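You operate a simulated robot arm through the tools that you are given. There is no shell and no other tool.

You run a simulated robot arm. Do the job below in one go: nothing can be reset, and whatever is moved stays where it is left.

JOB
Turn the trolley ball's plug to the mark and rub the glue off.
Fine: the ball in the turn ring; the yellow mark; trolley braked first; use the rag pad and put it back. Set down upright: rag pad. What is to be rubbed or washed off counts as gone when no trace of it is left.

Only the result counts: the job must be done as asked and must still hold three seconds after the hand-in. Knocking over, shifting, dropping, spilling or breaking anything else fails it.

ROBOT AND FRAMES
A 6-joint arm with a fingered hand, fixed in place. Base frame: the origin is at the foot of the arm, x ahead of it, y to its left, z up; the work surface is at about z = 78. Lengths are in cm, angles in degrees, forces in N, time in s.
With the tool pointing down near the work surface it reaches from about 18 to 90 cm from the base axis. Its first joint turns from -166.0 to 166.0 degrees. Payload 5 kg.
The TCP is the grasp point between the finger pads, 3.7 cm short of the fingertips. In the tool frame z runs along the fingers and y along their closing line. Largest opening 12.4 cm; the body of the gripper starts 4.3 cm behind the TCP. The gripper is a hand of 3 fingers: y runs from the thumb to the fingers, the wrist lies at [-2.1, -12.5, -21.5] in the tool frame, and closing takes about 1.5 s.
Orientation is told as [roll, pitch, yaw] about the base's x, y, z axes, in that order, counted from this pose: with the fingers straight down and the wrist toward the robot, the tool's x, y and z point along [0, 1, 0], [1, 0, 0] and [0, 0, -1] of the base frame.

CONTROLS
- The arm moves only by the tool apply_moves. Its argument "deltas" is one flat list of numbers, 6 for each row, row after row: the turn, a rotation vector about the base's x, y, z in degrees, then the shift along the base's x, y, z in cm. In form: [wx, wy, wz, x, y, z, wx, wy, wz, x, y, z, ...]. A call has 1 to 20 rows; each row shifts and turns the commanded pose from where the row before left it. "fingers" is the closure in counts, from 0 (fully open) to 255 (shut), set as the call begins (left out, the last holds). Each row takes 0.2 s and may step no farther than 5 cm and 8.6 degrees from the row before; otherwise, or with a gripper value out of range, the whole call is refused. Where a pose cannot be reached the arm comes as near as it can. A force on the tool above 40 N (or 10 N above the force at the start of the call, whichever is more), or a blocked arm, ends the call early, and 0.2 s more pass. The fingers move at their own pace (about 7.2 cm/s each) and stop on an object; they squeeze with about 33 N. The grip force told is the motor's: it shows also when the fingers shut on nothing. Time passes only in rows, and 0.2 s behind the last, so rows that do not move let the fingers close. The reply holds the time, the measured pose of the TCP, the force on the tool along the base axes, the opening and the grip force, in the units named above and with some noise, with the torque about the TCP (base axes, N m) and any sound that the robot's microphone picked up, and new pictures: "views" is both (left out), scene, wrist or none.
- Cameras (640 x 400 px; columns grow to the right, rows downward): "scene" is fixed at [40.27, 64.92, 168.23]; the picture's right is [-0.98, -0.18, 0.00], its down [-0.09, 0.49, -0.87] and it looks along [0.15, -0.85, -0.50] (base axes); focal length 309 px, centre (320, 200). "wrist" rides on the gripper at [7.2, -10.4, -15.4] in the tool frame; the picture's right is [-0.83, 0.26, -0.49], its down [-0.51, -0.72, 0.47] and it looks along [-0.23, 0.64, 0.73] (tool axes); focal length 243 px, centre (320, 200).
- curl_fingers(index, middle, thumb_bend, thumb_turn): sets how far each is bent, from 0 (flat) to 100 (curled in); at 30 the hand is open as for a grip, at 70 the pads meet at the TCP. One left out holds its place. A second passes; each finger stops where it meets its share of the squeeze, and holds until it gets a number again. A gripper value or a shape takes the hand back. It gives what a move gives, with no picture; readings hold the bend of each and the force on the fingers (four entries, about 0 where the hand has none), thumb and palm. thumb_turn goes from beside the hand (0) to across from the fingers (100), as for a grip.
- preshape(shape): the hand has 3 fingers and takes this shape, open, in about a second: jaw (thumb against the fingers, like two jaws); tri (thumb and two fingers); tip (a fingertip pinch); poke (one finger out to press); point (the index stretched); flat (the hand flat); cup (the hand cupped); fist (a fist). The gripper value then closes the fingers along that shape, each until it touches; the sizes above hold for jaw. It gives what a move gives, with no picture.
- locate(camera, pixels): for up to 12 pixels [column, row] of the newest picture of that camera ("zoom" is the newest enlarged one), the place [x, y, z] in the base frame of the surface seen there, good to about 0.3 cm, but the place of the scene camera against the robot may be out by one fixed shift of up to 1.8 cm in any direction. The clock stands still meanwhile.
- zoom(camera, box): a new picture of the part [left, top, right, bottom] of that camera's present view, enlarged. The clock stands still meanwhile.
- finish_job(): hands the job in; it is judged then, once.

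Unless the task says otherwise, let go and move clear before handing in.

The tools are called after ">>>" by a JSON object that holds its "method" and its "body". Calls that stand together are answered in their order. apply_moves: Moves the arm, as the interface text tells. Its arguments: {"type":"object","properties":{"deltas":{"type":"array"},"fingers":{"type":"number"},"views":{"type":"string","enum":["both","scene","wrist","none"]}},"required":["deltas"]} The other tools are called the same way: preshape (shape) gives the hand a shape; curl_fingers (index, middle, thumb_bend, thumb_turn) moves the fingers one by one; locate (camera, pixels) gives the place of the surface under pixels of a picture; zoom (camera, box) takes an enlarged picture of a part of a camera's view; finish_job () hands the job in.

At the start:

```text
t: 0.0
ee_pos: [23.47, -70.67, 124.15]
tcp_rot: [0.0, 0.0, 0.1]
contact_force: [0.2, -0.1, -0.5]
torque: [0.01, -0.01, 0.0]
finger_gap: 12.37
grip_force: 0.1
shape: jaw
bend: [30.0, 30.0, 30.0, 98.0]
finger forces: [0.0, 0.0, 0.1, 0.0, 0.0, 0.0]
```

scene: 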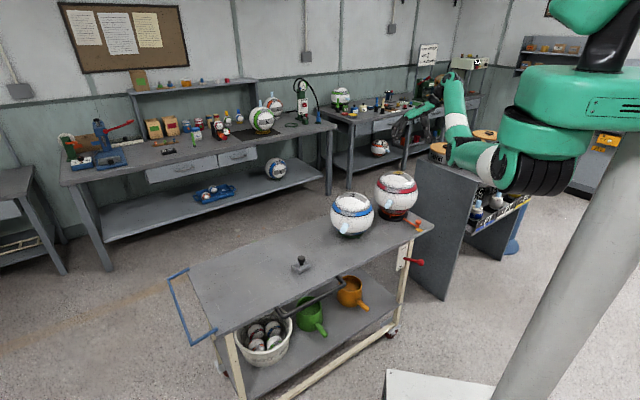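
wrist: 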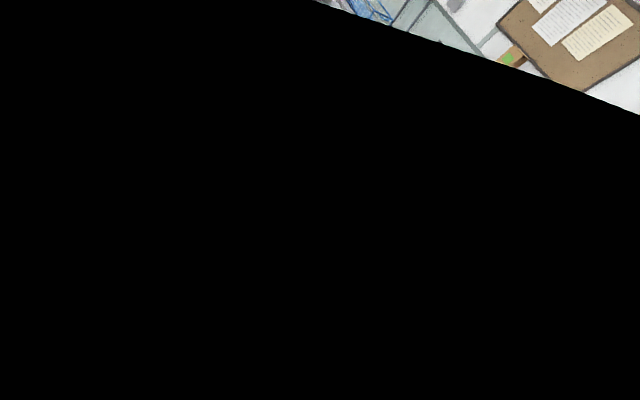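

The scene shows a trolley with two balls (around pixels 352,213 and 395,193), a red lever near (415,262) and a small dark grey item at (300,263). I'll zoom in on these before moving anything.

>>> {"method": "zoom", "body": {"camera": "scene", "box": [310, 150, 450, 290]}}

>>> {"method": "zoom", "body": {"camera": "scene", "box": [160, 200, 440, 400]}}

>>> {"method": "zoom", "body": {"camera": "scene", "box": [270, 240, 330, 290]}}

```text
2.86 times, centred on (380, 220) of scene
```

zoom: 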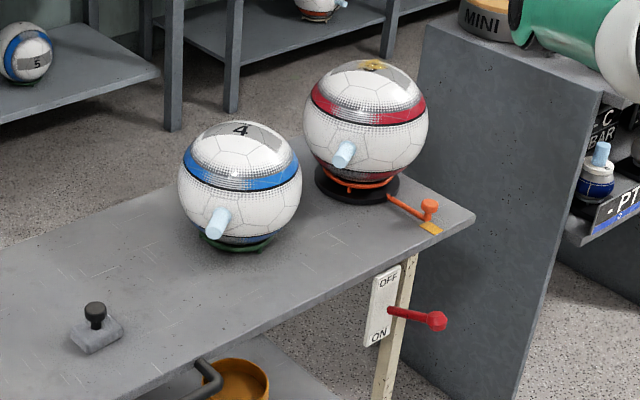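

```text
2.00 times, centred on (300, 300) of scene
```

zoom: 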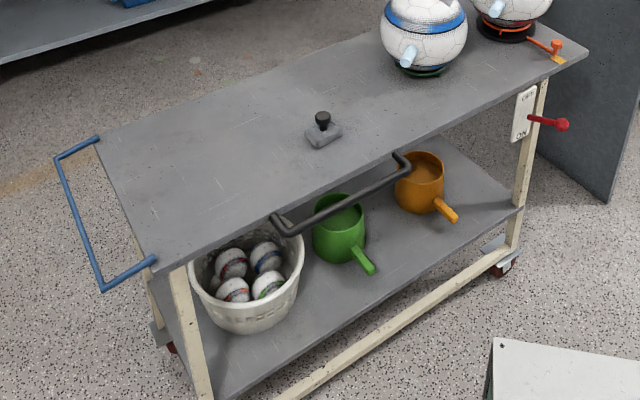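

```text
8.00 times, centred on (300, 265) of scene
```

zoom: 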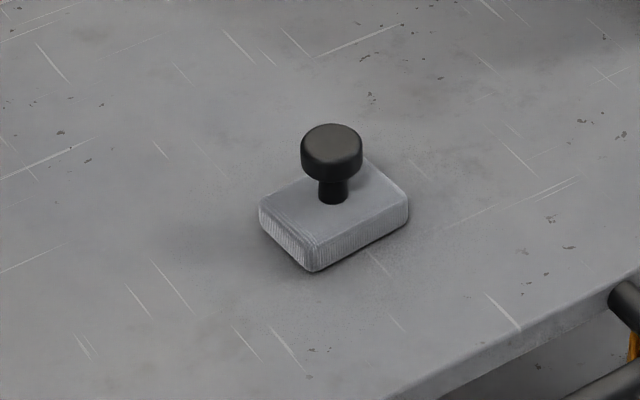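

The red-band ball sits in an orange ring with an orange handle by a yellow mark; the brake plate reads OFF (top) and ON (bottom), with the red lever between. I'll zoom in closer on each.

>>> {"method": "zoom", "body": {"camera": "scene", "box": [365, 165, 440, 240]}}

>>> {"method": "zoom", "body": {"camera": "scene", "box": [380, 230, 440, 290]}}

>>> {"method": "zoom", "body": {"camera": "scene", "box": [320, 180, 390, 250]}}

>>> {"method": "zoom", "body": {"camera": "scene", "box": [380, 40, 640, 260]}}

```text
5.33 times, centred on (402, 202) of scene
```

zoom: 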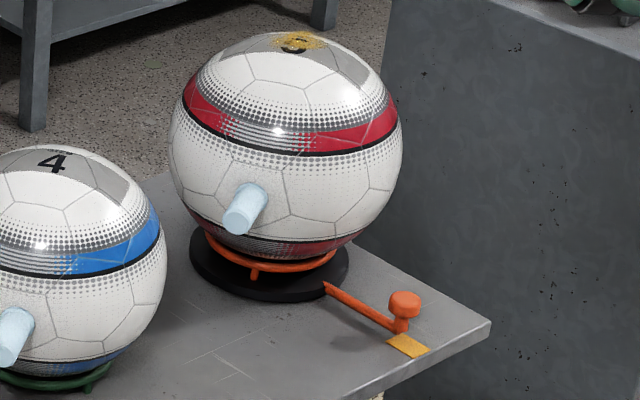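

```text
6.67 times, centred on (410, 260) of scene
```

zoom: 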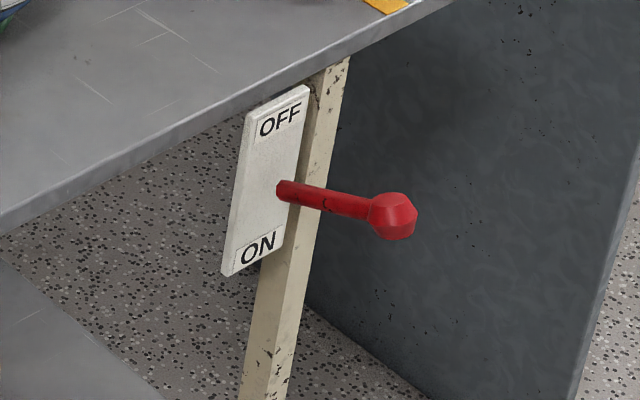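

```text
5.71 times, centred on (355, 215) of scene
```

zoom: 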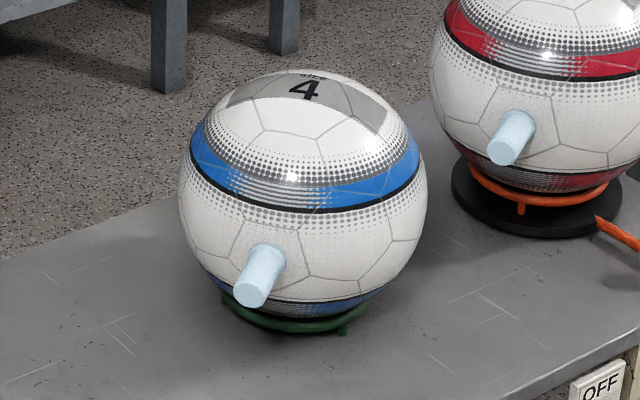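

```text
1.82 times, centred on (510, 150) of scene
```

zoom: 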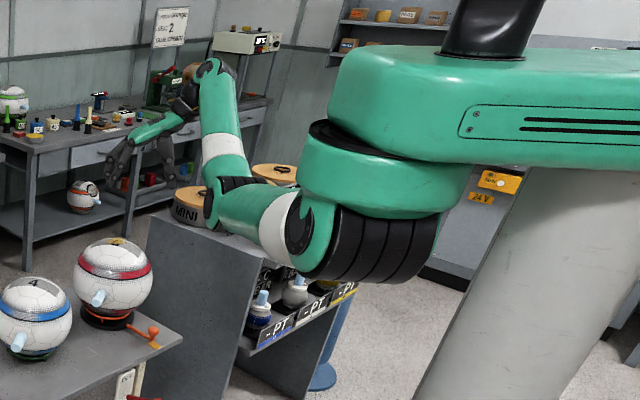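

The red-band ball has a yellowish patch on its top at about scene (403,170), which is likely the glue. I'll measure the main points in 3D.

>>> {"method": "locate", "body": {"camera": "scene", "pixels": [[299, 257], [300, 270], [412, 221], [413, 230], [408, 225], [393, 205], [395, 180], [401, 172], [378, 176], [412, 188], [367, 214], [430, 226]]}}

>>> {"method": "locate", "body": {"camera": "scene", "pixels": [[416, 262], [419, 262], [408, 259], [405, 248], [404, 268], [343, 228], [352, 210], [352, 196], [190, 260], [213, 330], [335, 205], [405, 215]]}}

>>> {"method": "zoom", "body": {"camera": "scene", "box": [385, 200, 435, 240]}}

>>> {"method": "zoom", "body": {"camera": "scene", "box": [380, 160, 420, 190]}}

```text
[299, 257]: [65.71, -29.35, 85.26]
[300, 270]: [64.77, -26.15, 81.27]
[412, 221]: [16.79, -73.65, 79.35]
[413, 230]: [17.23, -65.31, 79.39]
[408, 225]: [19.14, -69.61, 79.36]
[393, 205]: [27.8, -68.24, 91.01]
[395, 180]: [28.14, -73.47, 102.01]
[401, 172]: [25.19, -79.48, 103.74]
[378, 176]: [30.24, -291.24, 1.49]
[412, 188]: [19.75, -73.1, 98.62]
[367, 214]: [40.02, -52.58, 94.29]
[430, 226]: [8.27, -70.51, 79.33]
```

```text
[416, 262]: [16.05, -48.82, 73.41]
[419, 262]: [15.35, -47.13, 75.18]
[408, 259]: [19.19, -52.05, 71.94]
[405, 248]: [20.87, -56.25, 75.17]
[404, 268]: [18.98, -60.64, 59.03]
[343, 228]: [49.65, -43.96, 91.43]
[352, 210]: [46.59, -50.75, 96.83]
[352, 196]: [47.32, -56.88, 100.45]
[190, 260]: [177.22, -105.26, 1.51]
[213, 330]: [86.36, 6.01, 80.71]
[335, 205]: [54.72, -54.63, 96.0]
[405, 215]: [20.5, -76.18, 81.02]
```

```text
10.00 times, centred on (410, 220) of scene
```

zoom: 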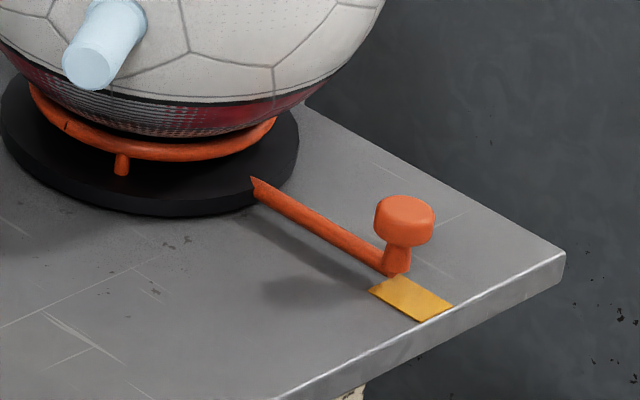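

```text
13.33 times, centred on (400, 175) of scene
```

zoom: 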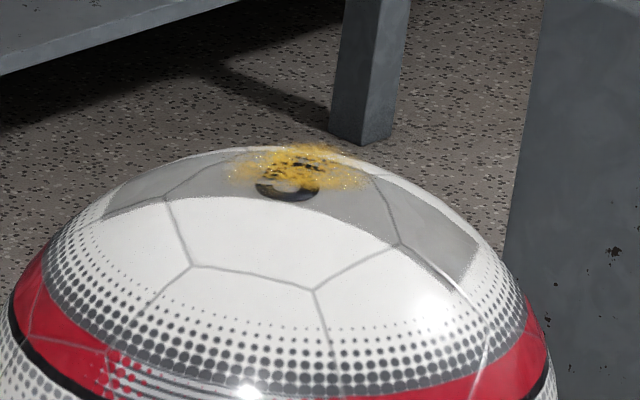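

The glue covers the "5" on top of the red-band ball, and the mark lies just past the orange handle at (413,230). I'll look at the hand itself and check the plug geometry with finer pixels.

>>> {"method": "zoom", "body": {"camera": "scene", "box": [370, 60, 500, 160]}}

>>> {"method": "zoom", "body": {"camera": "scene", "box": [370, 195, 430, 240]}}

```text
4.00 times, centred on (435, 110) of scene
```

zoom: 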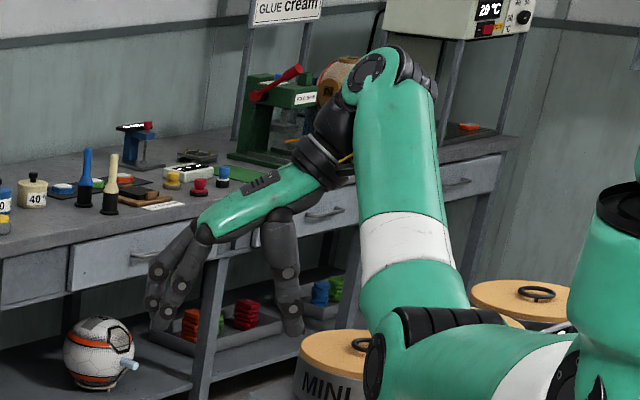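

```text
8.89 times, centred on (400, 218) of scene
```

zoom: 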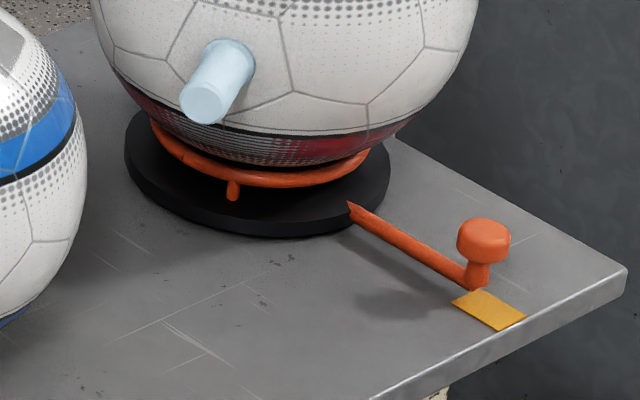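

The hand hangs with two fingers at +x and the thumb nearer the robot. I'll take exact locations from the newest zoom and read the signs on the wall.

>>> {"method": "locate", "body": {"camera": "zoom", "pixels": [[205, 103], [225, 70], [237, 55], [484, 228], [488, 310], [475, 275], [360, 212], [420, 245], [232, 192], [260, 180], [260, 228], [160, 195]]}}

>>> {"method": "zoom", "body": {"camera": "scene", "box": [410, 35, 450, 75]}}

>>> {"method": "zoom", "body": {"camera": "scene", "box": [50, 0, 200, 90]}}

```text
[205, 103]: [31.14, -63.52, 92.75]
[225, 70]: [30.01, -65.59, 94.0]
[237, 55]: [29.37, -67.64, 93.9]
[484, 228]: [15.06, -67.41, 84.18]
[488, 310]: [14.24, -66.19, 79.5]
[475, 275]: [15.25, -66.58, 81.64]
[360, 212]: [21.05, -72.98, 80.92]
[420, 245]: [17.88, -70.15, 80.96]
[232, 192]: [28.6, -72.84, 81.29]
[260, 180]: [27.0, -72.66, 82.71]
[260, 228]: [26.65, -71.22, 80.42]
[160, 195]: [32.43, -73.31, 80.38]
```

```text
10.00 times, centred on (430, 55) of scene
```

zoom: 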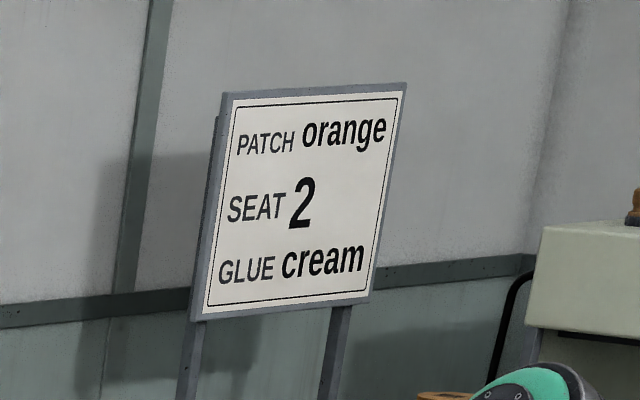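

```text
4.27 times, centred on (125, 45) of scene
```

zoom: 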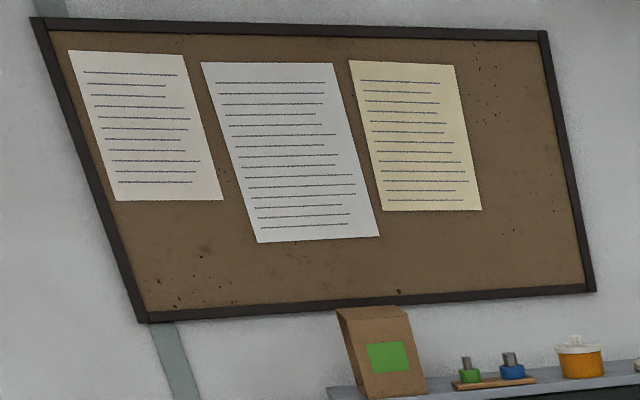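

The signs look unrelated to this job. I'll gather more surface points on the red-band ball, base disc and trolley edges to fit the ring centre.

>>> {"method": "zoom", "body": {"camera": "scene", "box": [365, 165, 440, 240]}}

>>> {"method": "locate", "body": {"camera": "zoom", "pixels": [[190, 130], [240, 90], [300, 42], [350, 70], [385, 140], [360, 200], [300, 215], [200, 190], [290, 130], [250, 160], [330, 170], [300, 90]]}}

>>> {"method": "locate", "body": {"camera": "zoom", "pixels": [[194, 262], [220, 285], [260, 294], [310, 292], [340, 275], [346, 260], [300, 36], [270, 45], [325, 42], [490, 322], [350, 392], [380, 255]]}}

```text
5.33 times, centred on (402, 202) of scene
```

zoom: 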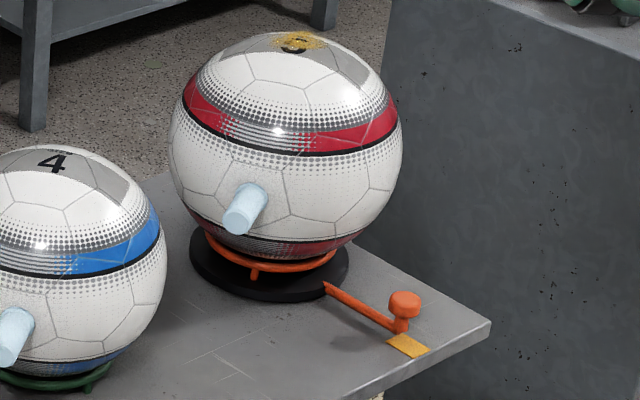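

```text
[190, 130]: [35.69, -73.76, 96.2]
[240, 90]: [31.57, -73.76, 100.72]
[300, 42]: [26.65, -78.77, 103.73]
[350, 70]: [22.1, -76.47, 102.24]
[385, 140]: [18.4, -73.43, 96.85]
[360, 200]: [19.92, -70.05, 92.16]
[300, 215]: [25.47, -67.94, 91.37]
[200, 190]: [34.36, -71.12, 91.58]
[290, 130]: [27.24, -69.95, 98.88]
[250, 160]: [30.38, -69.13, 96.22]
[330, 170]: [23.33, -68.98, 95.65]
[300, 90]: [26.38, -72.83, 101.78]
```

```text
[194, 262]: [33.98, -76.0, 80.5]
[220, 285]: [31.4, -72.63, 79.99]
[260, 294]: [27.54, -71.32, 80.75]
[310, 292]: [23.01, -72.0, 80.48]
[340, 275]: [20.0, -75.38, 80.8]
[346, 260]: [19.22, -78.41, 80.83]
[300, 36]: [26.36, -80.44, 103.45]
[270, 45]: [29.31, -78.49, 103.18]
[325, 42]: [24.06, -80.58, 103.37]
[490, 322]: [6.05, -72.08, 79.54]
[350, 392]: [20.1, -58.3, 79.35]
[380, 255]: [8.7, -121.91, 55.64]
```

The fit gives a ball centre of about (26.8,-78.7,92.9) with R≈10.85. The plug points at about 74° and the mark lies at about 135°, so it needs roughly +61°. I'll check what blocks the wrist view, and get finer points on the brake lever.

>>> {"method": "locate", "body": {"camera": "wrist", "pixels": [[320, 300], [500, 200], [100, 100], [600, 50]]}}

>>> {"method": "zoom", "body": {"camera": "scene", "box": [390, 235, 440, 285]}}

>>> {"method": "locate", "body": {"camera": "zoom", "pixels": [[330, 170], [265, 150], [385, 180], [350, 175], [215, 60], [215, 250], [380, 150], [380, 205], [280, 80], [180, 130]]}}

```text
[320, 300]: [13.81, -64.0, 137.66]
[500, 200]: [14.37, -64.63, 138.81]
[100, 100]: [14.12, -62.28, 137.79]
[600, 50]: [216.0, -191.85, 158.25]
```

```text
8.00 times, centred on (415, 260) of scene
```

zoom: 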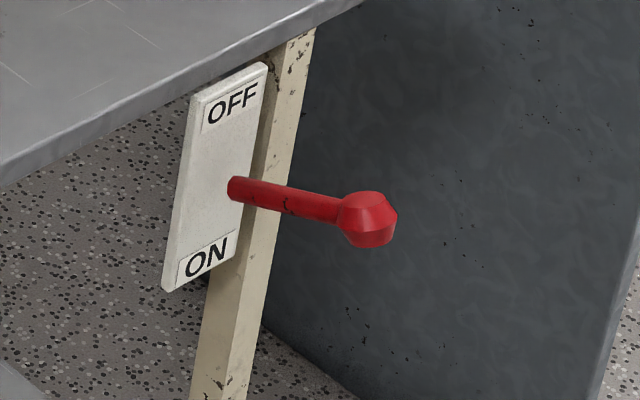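

```text
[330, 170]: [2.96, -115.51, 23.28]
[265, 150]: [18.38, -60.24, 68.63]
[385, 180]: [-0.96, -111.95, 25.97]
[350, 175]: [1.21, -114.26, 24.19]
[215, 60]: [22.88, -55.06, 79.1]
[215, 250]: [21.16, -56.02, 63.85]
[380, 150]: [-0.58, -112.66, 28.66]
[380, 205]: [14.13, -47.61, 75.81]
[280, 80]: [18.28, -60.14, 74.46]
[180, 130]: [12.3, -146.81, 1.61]
```

The wrist camera is blocked from about 2 cm ahead, so I'll rely on the scene camera. My lever pixels were off, so I'll sample the red lever in this zoom again.

>>> {"method": "locate", "body": {"camera": "zoom", "pixels": [[237, 185], [260, 192], [290, 198], [320, 205], [350, 210], [367, 203], [370, 225], [368, 238], [388, 215], [345, 225], [215, 190], [365, 194]]}}

>>> {"method": "zoom", "body": {"camera": "scene", "box": [275, 245, 325, 285]}}

>>> {"method": "locate", "body": {"camera": "zoom", "pixels": [[330, 125], [330, 140], [330, 170], [332, 190], [260, 205], [315, 240], [405, 195], [362, 165], [312, 268], [290, 200], [375, 190], [300, 150]]}}

```text
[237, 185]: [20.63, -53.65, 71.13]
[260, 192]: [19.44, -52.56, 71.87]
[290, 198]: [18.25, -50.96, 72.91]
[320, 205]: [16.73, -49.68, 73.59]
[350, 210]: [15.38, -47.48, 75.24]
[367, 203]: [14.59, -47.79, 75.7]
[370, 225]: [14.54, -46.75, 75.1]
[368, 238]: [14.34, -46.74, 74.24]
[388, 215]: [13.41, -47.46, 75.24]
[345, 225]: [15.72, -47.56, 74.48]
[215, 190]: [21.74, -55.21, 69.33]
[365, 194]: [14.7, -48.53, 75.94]
```

```text
10.00 times, centred on (300, 265) of scene
```

zoom: 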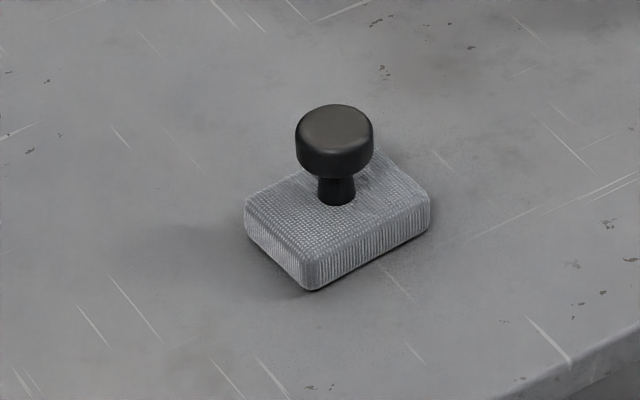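

```text
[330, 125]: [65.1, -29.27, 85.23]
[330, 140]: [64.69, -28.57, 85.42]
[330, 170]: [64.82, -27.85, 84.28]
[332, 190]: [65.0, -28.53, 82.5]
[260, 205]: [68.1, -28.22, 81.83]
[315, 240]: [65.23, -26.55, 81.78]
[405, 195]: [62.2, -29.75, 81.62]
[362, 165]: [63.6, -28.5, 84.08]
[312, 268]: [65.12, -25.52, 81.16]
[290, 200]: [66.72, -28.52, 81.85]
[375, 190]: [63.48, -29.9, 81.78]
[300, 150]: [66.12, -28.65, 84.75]
```

The lever pivot is near (20.6,-53.7,71) and its knob near (14.7,-48.3,74.7), tilted up about 24° (OFF). Before moving, I'll check how the arm links sit in space.

>>> {"method": "locate", "body": {"camera": "scene", "pixels": [[455, 82], [455, 130], [470, 160], [495, 168], [530, 180], [545, 130], [590, 80], [600, 30], [450, 152], [425, 105], [560, 260], [410, 125]]}}

>>> {"method": "zoom", "body": {"camera": "scene", "box": [390, 70, 480, 190]}}

```text
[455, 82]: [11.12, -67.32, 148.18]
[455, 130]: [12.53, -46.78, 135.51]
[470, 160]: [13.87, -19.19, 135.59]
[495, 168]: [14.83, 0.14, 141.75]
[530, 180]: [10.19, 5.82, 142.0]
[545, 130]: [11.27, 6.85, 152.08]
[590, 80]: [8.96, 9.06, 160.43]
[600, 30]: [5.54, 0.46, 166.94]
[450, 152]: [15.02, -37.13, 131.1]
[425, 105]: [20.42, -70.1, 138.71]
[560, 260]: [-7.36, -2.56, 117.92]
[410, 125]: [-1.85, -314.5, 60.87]
```

```text
3.33 times, centred on (435, 130) of scene
```

zoom: 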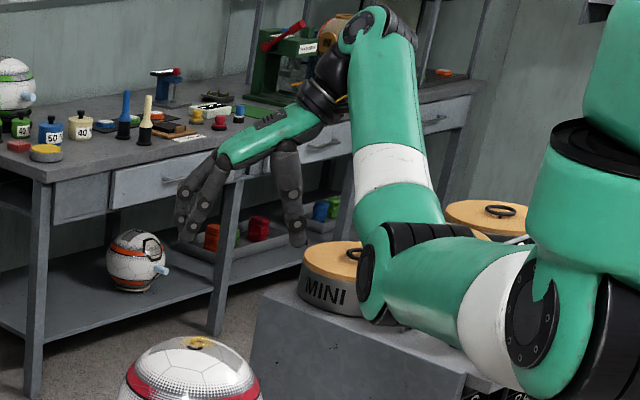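

The arm's elbow sits around (15,-37,131), well above the trolley. I'll check where the grey cabinet, the cans and the nearby white stand lie, so the arm avoids them.

>>> {"method": "locate", "body": {"camera": "scene", "pixels": [[417, 165], [430, 250], [475, 240], [438, 156], [488, 150], [485, 135], [500, 215], [525, 200], [515, 245], [395, 380], [480, 390], [465, 230]]}}

>>> {"method": "apply_moves", "body": {"deltas": [0, 0, 0, 0, 0, 0], "fingers": 255, "views": "none"}}

```text
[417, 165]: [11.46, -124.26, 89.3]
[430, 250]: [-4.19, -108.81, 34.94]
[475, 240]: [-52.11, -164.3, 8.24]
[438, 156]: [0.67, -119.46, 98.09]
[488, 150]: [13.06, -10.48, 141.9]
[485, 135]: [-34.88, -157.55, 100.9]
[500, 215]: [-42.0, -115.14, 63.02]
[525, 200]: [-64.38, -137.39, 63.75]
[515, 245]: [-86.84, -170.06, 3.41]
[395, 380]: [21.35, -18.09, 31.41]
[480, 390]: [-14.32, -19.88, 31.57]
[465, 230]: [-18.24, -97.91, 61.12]
```

```text
t: 0.4
ee_pos: [23.51, -70.54, 124.22]
tcp_rot: [0.0, -0.1, 0.0]
contact_force: [-0.6, -0.3, -0.7]
torque: [0.01, -0.01, 0.01]
finger_gap: 6.87
grip_force: 0.0
shape: jaw
bend: [74.0, 43.0, 67.0, 100.0]
finger forces: [0.0, 0.0, 0.0, 0.1, 0.0, 0.0]
```

The cabinet is far enough back (y < -97) and the low stand is at z≈31. I'll move the closed hand above the brake lever and calibrate it against the scene picture there.

>>> {"method": "apply_moves", "body": {"deltas": [0, 0, 0, -0.9, 2.4, -3.5, 0, 0, 0, -0.9, 2.4, -3.5, 0, 0, 0, -0.9, 2.4, -3.5, 0, 0, 0, -0.9, 2.4, -3.5, 0, 0, 0, -0.9, 2.4, -3.5, 0, 0, 0, -0.9, 2.4, -3.5, 0, 0, 0, -0.9, 2.4, -3.5, 0, 0, 0, -0.9, 2.4, -3.5, 0, 0, 0, -0.9, 2.4, -3.5], "fingers": 255, "views": "both"}}

```text
t: 2.4
ee_pos: [16.07, -50.7, 91.61]
tcp_rot: [-0.1, 0.1, 0.0]
contact_force: [0.6, -0.3, -0.2]
torque: [0.05, 0.01, 0.01]
finger_gap: 0.01
grip_force: 32.7
shape: jaw
bend: [70.0, 70.0, 57.0, 100.0]
finger forces: [0.0, 0.1, 0.0, 0.0, 0.0, 0.0]
out of reach, approached as far as the arm can: row 1, 2, 3
```

scene: 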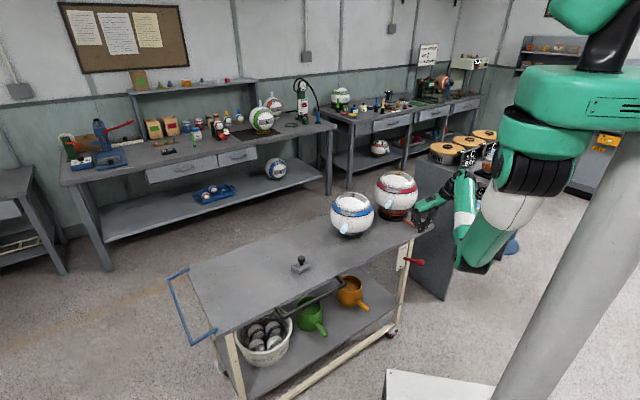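
wrist: 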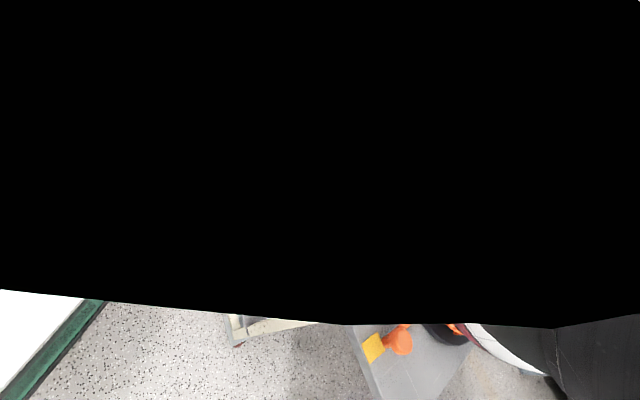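

The wrist view now shows the peg (400,338) and the yellow mark (373,348) along its lower edge. I'll let the arm settle, then zoom in on the closed fingertips to calibrate.

>>> {"method": "apply_moves", "body": {"deltas": [0, 0, 0, 0, 0, 0], "views": "scene"}}

>>> {"method": "zoom", "body": {"camera": "scene", "box": [380, 170, 480, 280]}}

```text
t: 2.8
ee_pos: [16.2, -50.68, 91.6]
tcp_rot: [0.1, 0.0, 0.0]
contact_force: [0.5, -0.5, 0.3]
torque: [0.02, 0.02, -0.01]
finger_gap: 0.0
grip_force: 32.7
shape: jaw
bend: [70.0, 70.0, 57.0, 100.0]
finger forces: [0.0, 0.0, 0.1, 0.0, 0.0, 0.0]
```

scene: 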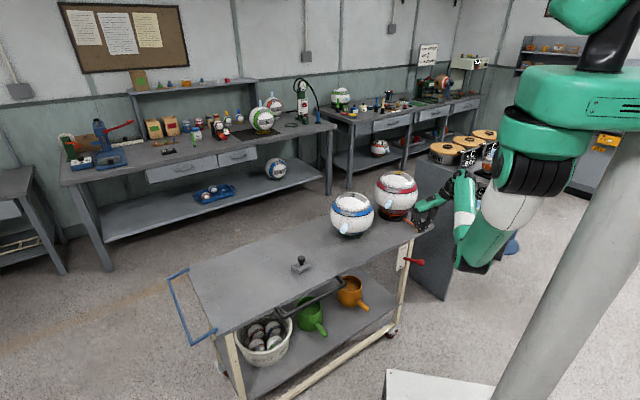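

```text
3.64 times, centred on (430, 225) of scene
```

zoom: 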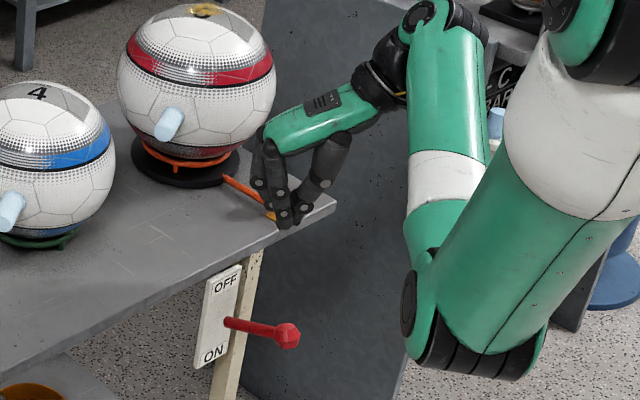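

I'll locate the fingertips at zoom (285,222) and the elbow at (480,350) to get the camera shift and the elbow clearance.

>>> {"method": "locate", "body": {"camera": "zoom", "pixels": [[284, 224], [297, 220], [282, 205], [305, 207], [262, 190], [325, 165], [280, 150], [480, 360], [420, 330], [520, 330], [410, 300], [310, 100]]}}

>>> {"method": "zoom", "body": {"camera": "scene", "box": [400, 190, 460, 240]}}

```text
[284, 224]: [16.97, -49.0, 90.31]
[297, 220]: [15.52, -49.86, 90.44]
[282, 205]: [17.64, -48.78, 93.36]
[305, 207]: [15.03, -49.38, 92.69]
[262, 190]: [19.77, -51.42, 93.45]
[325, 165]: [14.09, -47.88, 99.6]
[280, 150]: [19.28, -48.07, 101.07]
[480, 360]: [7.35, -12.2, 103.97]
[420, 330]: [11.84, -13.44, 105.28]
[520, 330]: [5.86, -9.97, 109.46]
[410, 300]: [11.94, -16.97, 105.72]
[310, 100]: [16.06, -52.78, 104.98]
```

```text
8.00 times, centred on (430, 215) of scene
```

zoom: 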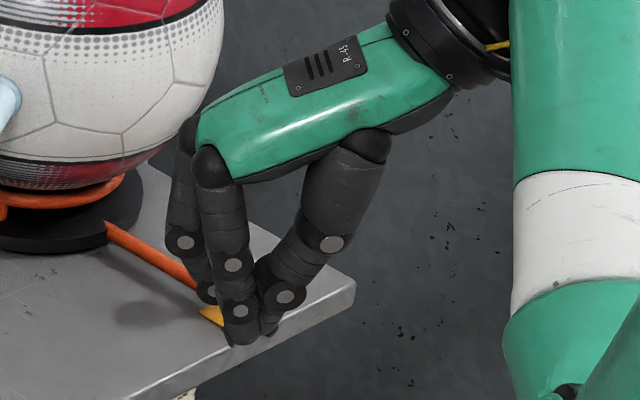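

The wrist camera carries no fixed shift, so I'll locate the peg and mark through it and compare with the scene values to calibrate the shift.

>>> {"method": "zoom", "body": {"camera": "wrist", "box": [320, 310, 480, 400]}}

>>> {"method": "locate", "body": {"camera": "wrist", "pixels": [[373, 348], [366, 352], [380, 343], [400, 342], [405, 338], [395, 348], [390, 370], [420, 380], [375, 370], [455, 345], [480, 335], [520, 365]]}}

>>> {"method": "locate", "body": {"camera": "scene", "pixels": [[433, 226], [431, 227], [410, 231], [413, 229]]}}

```text
4.00 times, centred on (400, 355) of wrist
```

zoom: 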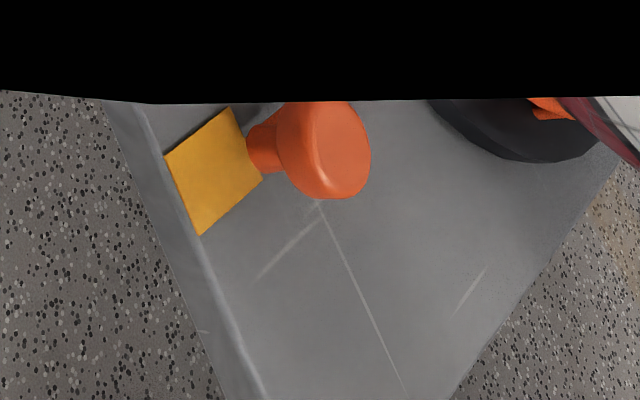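

```text
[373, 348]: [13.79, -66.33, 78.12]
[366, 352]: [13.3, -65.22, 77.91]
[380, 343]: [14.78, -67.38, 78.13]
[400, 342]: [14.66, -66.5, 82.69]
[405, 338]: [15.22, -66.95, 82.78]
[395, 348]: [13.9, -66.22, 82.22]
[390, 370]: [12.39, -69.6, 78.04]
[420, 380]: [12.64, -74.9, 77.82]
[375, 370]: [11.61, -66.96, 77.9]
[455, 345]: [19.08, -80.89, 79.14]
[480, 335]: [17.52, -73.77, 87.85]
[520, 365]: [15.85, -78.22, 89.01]
```

```text
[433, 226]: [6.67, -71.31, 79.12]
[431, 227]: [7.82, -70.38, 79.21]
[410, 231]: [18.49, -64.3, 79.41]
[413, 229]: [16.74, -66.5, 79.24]
```

The wrist view puts the table at z≈78.0 against 79.4 from the scene, so scene locates read about 1.4 too high in z, with x and y nearly right. The true lever knob is therefore at about (14.5,-48.2,73.3), and I'll hover the closed fingertips above it.

>>> {"method": "apply_moves", "body": {"deltas": [0, 0, 0, -0.6, 0.9, -2.8, 0, 0, 0, -0.6, 0.9, -2.8, 0, 0, 0, -0.6, 0.9, -2.8, 0, 0, 0, 0, 0, 0], "views": "both"}}

>>> {"method": "zoom", "body": {"camera": "scene", "box": [380, 210, 460, 280]}}

```text
t: 3.8
ee_pos: [14.34, -48.08, 83.19]
tcp_rot: [0.0, 0.0, 0.1]
contact_force: [-0.5, 0.8, -0.6]
torque: [0.0, 0.01, 0.02]
finger_gap: 0.0
grip_force: 33.0
shape: jaw
bend: [70.0, 70.0, 57.0, 100.0]
finger forces: [0.0, 0.0, 0.0, 0.0, 0.0, 0.0]
```

scene: 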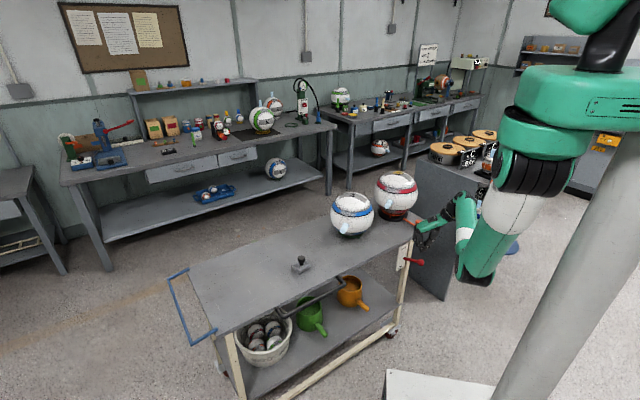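
wrist: 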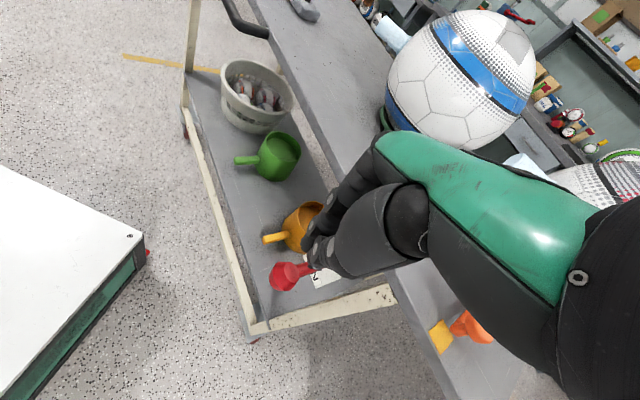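

```text
5.71 times, centred on (420, 245) of scene
```

zoom: 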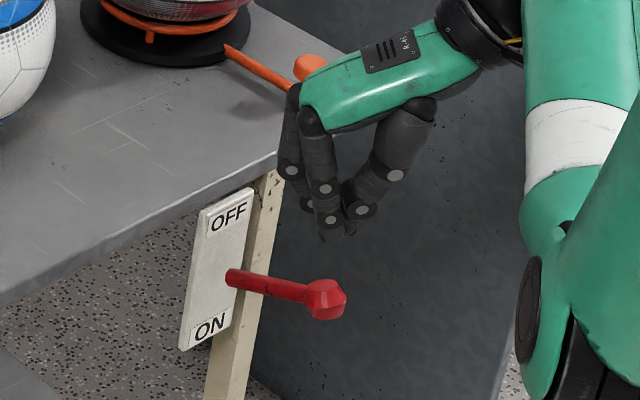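

The wrist camera is clear now and shows the red lever knob at (285,275). I'll locate the knob through it for exact coordinates.

>>> {"method": "zoom", "body": {"camera": "wrist", "box": [240, 220, 360, 310]}}

>>> {"method": "locate", "body": {"camera": "wrist", "pixels": [[280, 276], [288, 272], [275, 280], [300, 271], [307, 270], [290, 285], [285, 265], [330, 235], [318, 240], [310, 250]]}}

```text
4.44 times, centred on (300, 265) of wrist
```

zoom: 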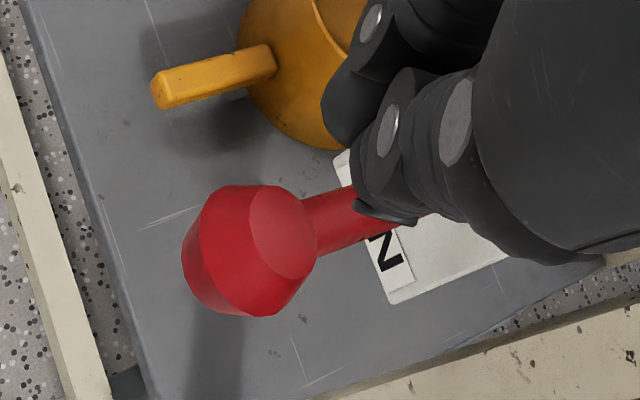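

```text
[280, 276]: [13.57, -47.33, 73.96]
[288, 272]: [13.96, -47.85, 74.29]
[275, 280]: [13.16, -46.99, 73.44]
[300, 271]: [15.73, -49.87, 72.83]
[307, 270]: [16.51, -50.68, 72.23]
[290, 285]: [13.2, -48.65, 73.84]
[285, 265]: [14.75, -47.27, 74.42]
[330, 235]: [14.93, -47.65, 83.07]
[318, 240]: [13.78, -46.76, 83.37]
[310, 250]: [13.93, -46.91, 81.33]
```

The knob centre is at about (14.2,-47.9,73.2), directly under the fingertips. I'll press straight down in small steps and watch the force.

>>> {"method": "apply_moves", "body": {"deltas": [0, 0, 0, 0, 0, -1.2, 0, 0, 0, 0, 0, -1.2, 0, 0, 0, 0, 0, -1.2, 0, 0, 0, -0.05, 0.05, -0.8, 0, 0, 0, -0.05, 0.05, -0.8, 0, 0, 0, -0.05, 0.05, -0.8, 0, 0, 0, -0.05, 0.05, -0.8, 0, 0, 0, -0.05, 0.05, -0.8, 0, 0, 0, 0, 0, -0.8], "views": "both"}}

>>> {"method": "zoom", "body": {"camera": "scene", "box": [380, 210, 460, 280]}}

```text
t: 5.8
ee_pos: [14.1, -47.75, 74.94]
tcp_rot: [0.1, 0.0, 0.0]
contact_force: [0.1, 0.4, -0.5]
torque: [-0.04, -0.03, -0.03]
finger_gap: 0.0
grip_force: 33.2
shape: jaw
bend: [70.0, 70.0, 57.0, 100.0]
finger forces: [0.0, 0.0, 0.0, 0.0, 0.0, 0.0]
```

scene: 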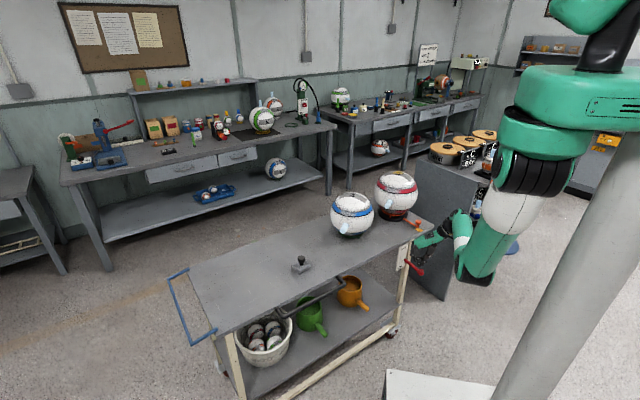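
wrist: 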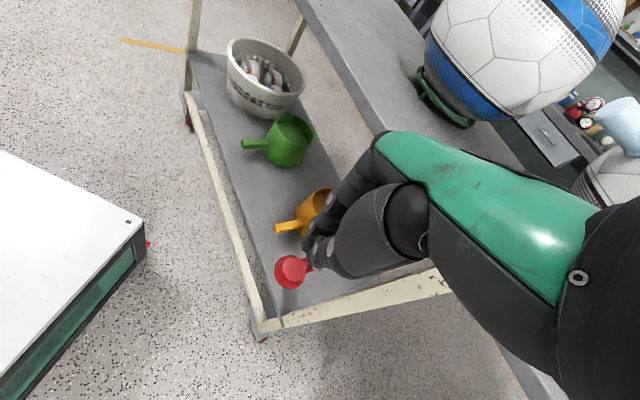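

```text
5.71 times, centred on (420, 245) of scene
```

zoom: 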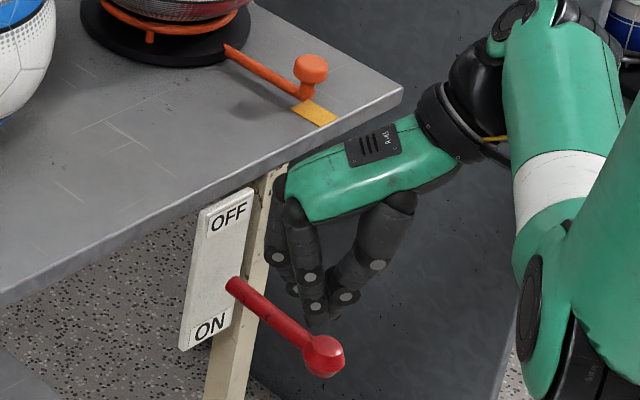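

The lever has swung down and the contact force is back to about 0. I'll measure its present angle and check that the trolley did not move.

>>> {"method": "locate", "body": {"camera": "zoom", "pixels": [[235, 285], [260, 305], [290, 330], [325, 350], [325, 340], [325, 368], [340, 355], [318, 308], [315, 62], [318, 112]]}}

>>> {"method": "locate", "body": {"camera": "wrist", "pixels": [[285, 272], [292, 265], [295, 275], [305, 268], [287, 285]]}}

>>> {"method": "zoom", "body": {"camera": "wrist", "box": [240, 220, 360, 310]}}

```text
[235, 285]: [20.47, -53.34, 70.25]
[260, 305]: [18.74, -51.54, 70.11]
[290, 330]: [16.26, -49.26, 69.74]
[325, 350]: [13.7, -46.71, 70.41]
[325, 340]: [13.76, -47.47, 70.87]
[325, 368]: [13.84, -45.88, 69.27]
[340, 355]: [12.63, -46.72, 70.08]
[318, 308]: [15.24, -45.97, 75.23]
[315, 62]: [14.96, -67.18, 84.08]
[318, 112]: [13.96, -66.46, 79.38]
```

```text
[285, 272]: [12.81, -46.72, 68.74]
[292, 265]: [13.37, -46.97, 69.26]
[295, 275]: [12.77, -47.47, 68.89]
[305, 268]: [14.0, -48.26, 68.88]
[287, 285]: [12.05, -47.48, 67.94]
```

```text
4.44 times, centred on (300, 265) of wrist
```

zoom: 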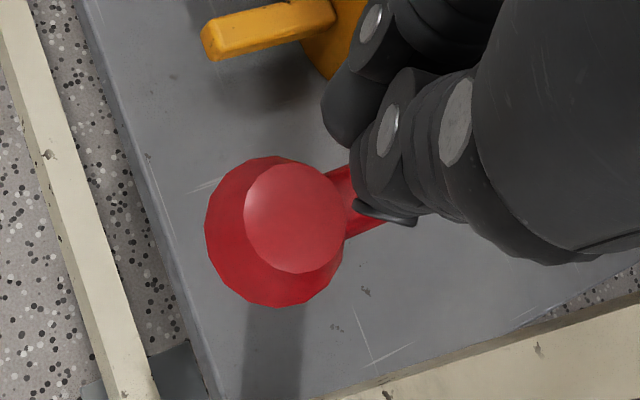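

The lever is now about horizontal, only partway to ON, and the trolley did not move. I'll keep pressing down in small steps.

>>> {"method": "apply_moves", "body": {"deltas": [0, 0, 0, 0, 0, -0.8, 0, 0, 0, 0, 0, -0.8, 0, 0, 0, 0.05, -0.05, -0.8, 0, 0, 0, 0.05, -0.05, -0.8], "views": "both"}}

>>> {"method": "zoom", "body": {"camera": "scene", "box": [380, 210, 460, 280]}}

```text
t: 6.8
ee_pos: [14.29, -47.9, 71.77]
tcp_rot: [0.0, 0.1, -0.1]
contact_force: [0.1, 0.0, 0.3]
torque: [0.01, -0.01, 0.03]
finger_gap: 0.01
grip_force: 32.8
shape: jaw
bend: [70.0, 70.0, 57.0, 100.0]
finger forces: [0.0, 0.0, 0.1, 0.1, 0.0, 0.0]
```

scene: 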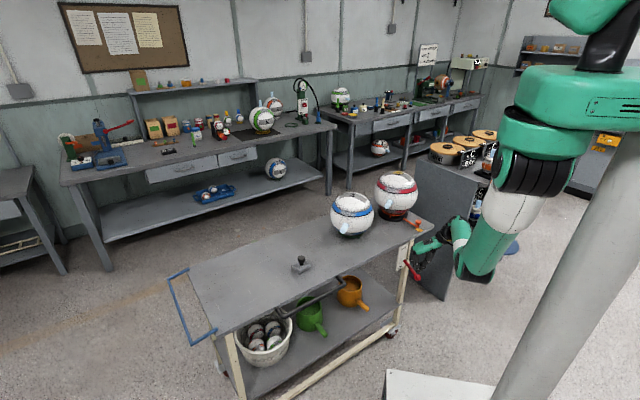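
wrist: 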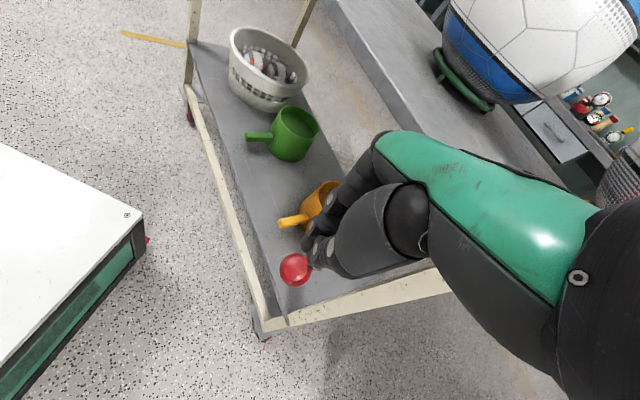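

```text
5.71 times, centred on (420, 245) of scene
```

zoom: 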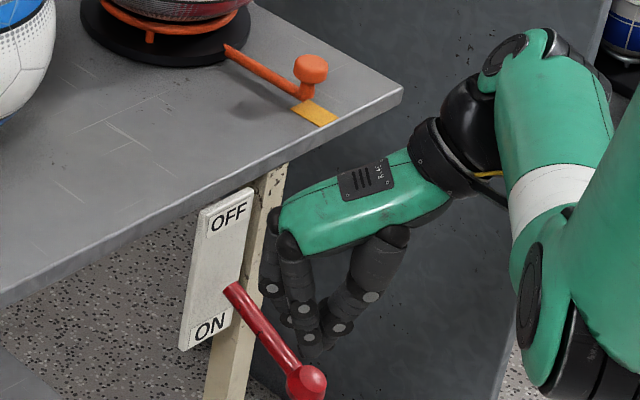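

The lever is lower again, with its knob at zoom (307,382). I'll measure the angle now.

>>> {"method": "locate", "body": {"camera": "zoom", "pixels": [[233, 290], [255, 315], [280, 350], [307, 378], [307, 368], [305, 395], [300, 340]]}}

>>> {"method": "locate", "body": {"camera": "wrist", "pixels": [[292, 268], [297, 262], [288, 275], [305, 262]]}}

>>> {"method": "zoom", "body": {"camera": "scene", "box": [395, 240, 435, 285]}}

```text
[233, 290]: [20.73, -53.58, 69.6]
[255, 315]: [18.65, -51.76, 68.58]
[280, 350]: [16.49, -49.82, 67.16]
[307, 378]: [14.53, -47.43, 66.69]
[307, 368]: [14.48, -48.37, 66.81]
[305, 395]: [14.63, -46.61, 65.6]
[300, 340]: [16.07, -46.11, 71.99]
```

```text
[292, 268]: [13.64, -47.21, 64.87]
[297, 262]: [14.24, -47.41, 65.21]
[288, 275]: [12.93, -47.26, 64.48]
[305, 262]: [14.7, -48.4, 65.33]
```

```text
8.89 times, centred on (415, 262) of scene
```

zoom: 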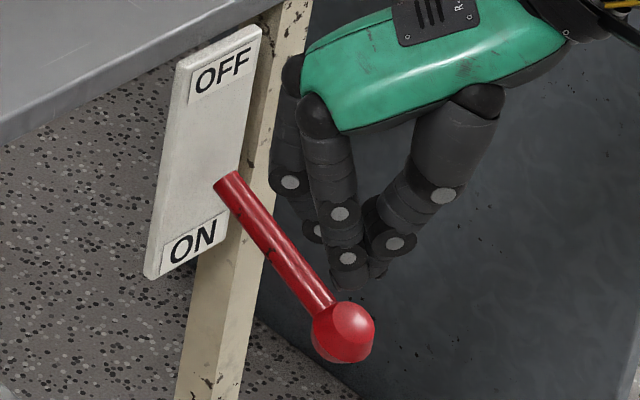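

The lever is now about 25° down, but the reading shows no contact force, so it may not be at its stop. I'll press a little farther until I feel resistance.

>>> {"method": "apply_moves", "body": {"deltas": [0, 0, 0, 0.05, -0.05, -0.7, 0, 0, 0, 0.05, -0.05, -0.7, 0, 0, 0, 0.05, -0.05, -0.6, 0, 0, 0, 0.05, -0.05, -0.5], "views": "scene"}}

>>> {"method": "zoom", "body": {"camera": "scene", "box": [395, 240, 435, 285]}}

```text
t: 7.8
ee_pos: [14.44, -48.16, 69.21]
tcp_rot: [0.0, 0.0, -0.1]
contact_force: [0.0, 0.1, -0.2]
torque: [-0.03, 0.02, -0.01]
finger_gap: 0.0
grip_force: 32.4
shape: jaw
bend: [70.0, 70.0, 57.0, 100.0]
finger forces: [0.0, 0.0, 0.0, 0.0, 0.0, 0.0]
```

scene: 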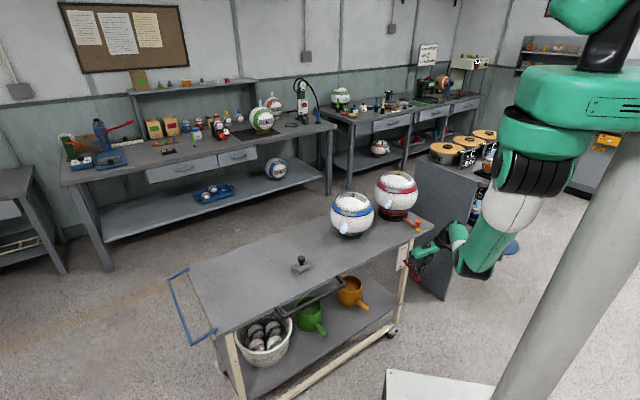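

```text
8.89 times, centred on (415, 262) of scene
```

zoom: 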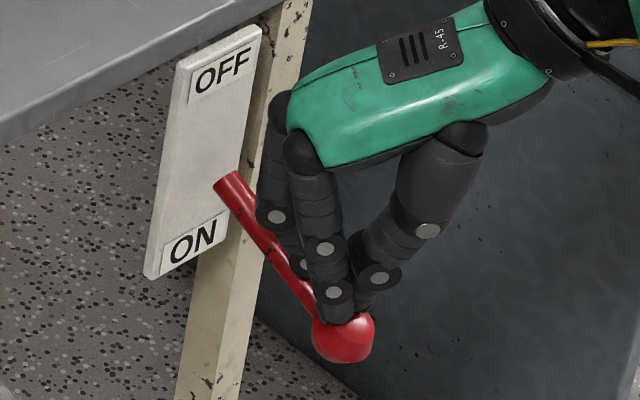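

The lever stayed at (343,332) this time and the fingertips are now just at it. One more small press will show whether this is the stop.

>>> {"method": "apply_moves", "body": {"deltas": [0, 0, 0, 0, 0, -0.5, 0, 0, 0, 0, 0, -0.5, 0, 0, 0, 0, 0, -0.4, 0, 0, 0, 0, 0, -0.4], "views": "scene"}}

>>> {"method": "zoom", "body": {"camera": "scene", "box": [395, 240, 435, 285]}}

```text
t: 8.3
ee_pos: [14.43, -48.45, 69.11]
tcp_rot: [-0.1, -0.2, 0.1]
contact_force: [-6.0, 5.0, 16.6]
torque: [0.28, 0.42, -0.02]
finger_gap: 0.0
grip_force: 33.0
shape: jaw
bend: [70.0, 70.0, 58.0, 100.0]
finger forces: [0.1, 0.0, 0.0, 0.1, 0.0, 0.0]
stopped in row 2: the force on the tool passed its limit at 49 N (the readings are from after the stop); the commanded pose is now the measured one
```

scene: 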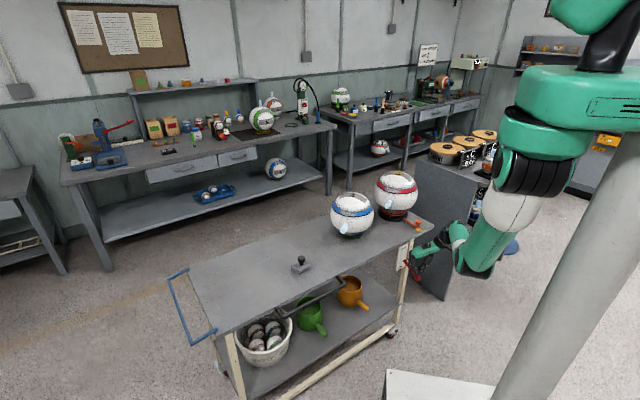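

```text
8.89 times, centred on (415, 262) of scene
```

zoom: 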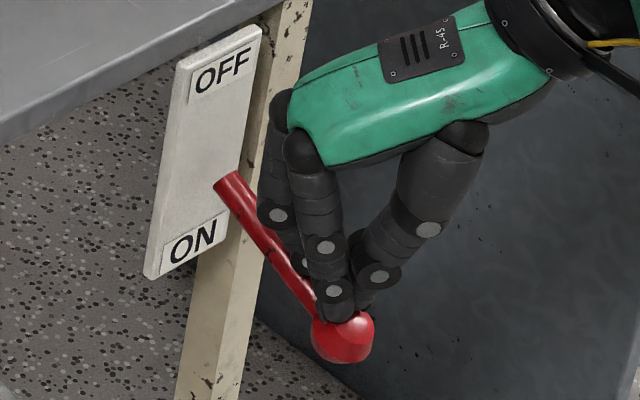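

The force rose to 49 N with the lever unmoved at 25° below horizontal beside "ON", so this is the stop and the trolley is braked. I'll lift straight up off the lever.

>>> {"method": "apply_moves", "body": {"deltas": [0, 0, 0, 0, 0, 1, 0, 0, 0, -0.1, 0.1, 3, 0, 0, 0, -0.2, 0.2, 4, 0, 0, 0, 0, 0, 4, 0, 0, 0, 0, 0, 4, 0, 0, 0, 0, 0, 4, 0, 0, 0, 0, 0, 4, 0, 0, 0, 0, 0, 3], "views": "both"}}

>>> {"method": "zoom", "body": {"camera": "scene", "box": [365, 165, 465, 285]}}

```text
t: 10.1
ee_pos: [14.79, -48.39, 95.09]
tcp_rot: [-0.2, -0.2, -0.1]
contact_force: [0.5, 0.1, -0.4]
torque: [-0.03, -0.03, 0.0]
finger_gap: 0.0
grip_force: 33.0
shape: jaw
bend: [70.0, 70.0, 58.0, 100.0]
finger forces: [0.1, 0.1, 0.0, 0.0, 0.0, 0.1]
out of reach, approached as far as the arm can: row 8
```

scene: 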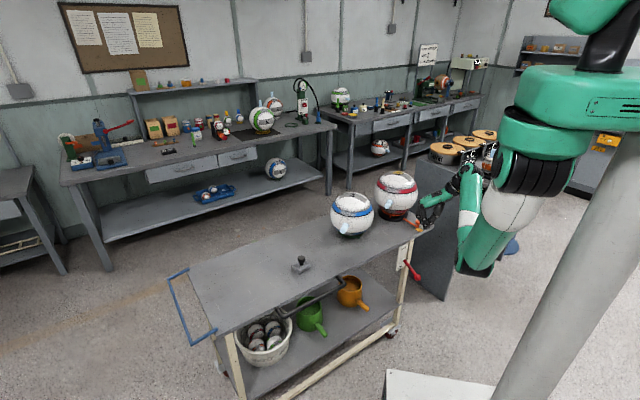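
wrist: 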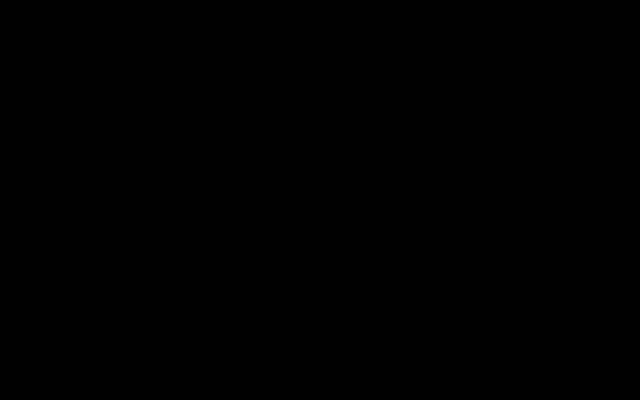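

```text
3.33 times, centred on (415, 225) of scene
```

zoom: 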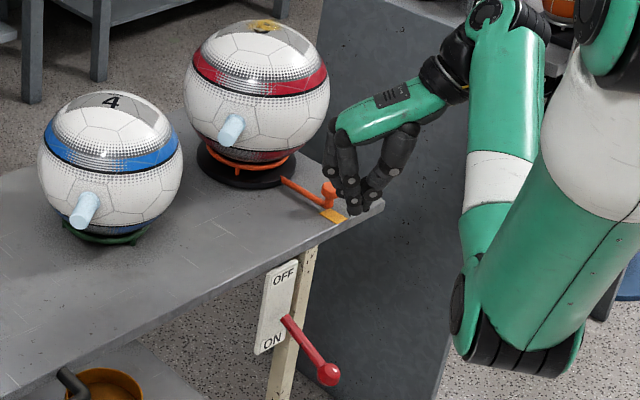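

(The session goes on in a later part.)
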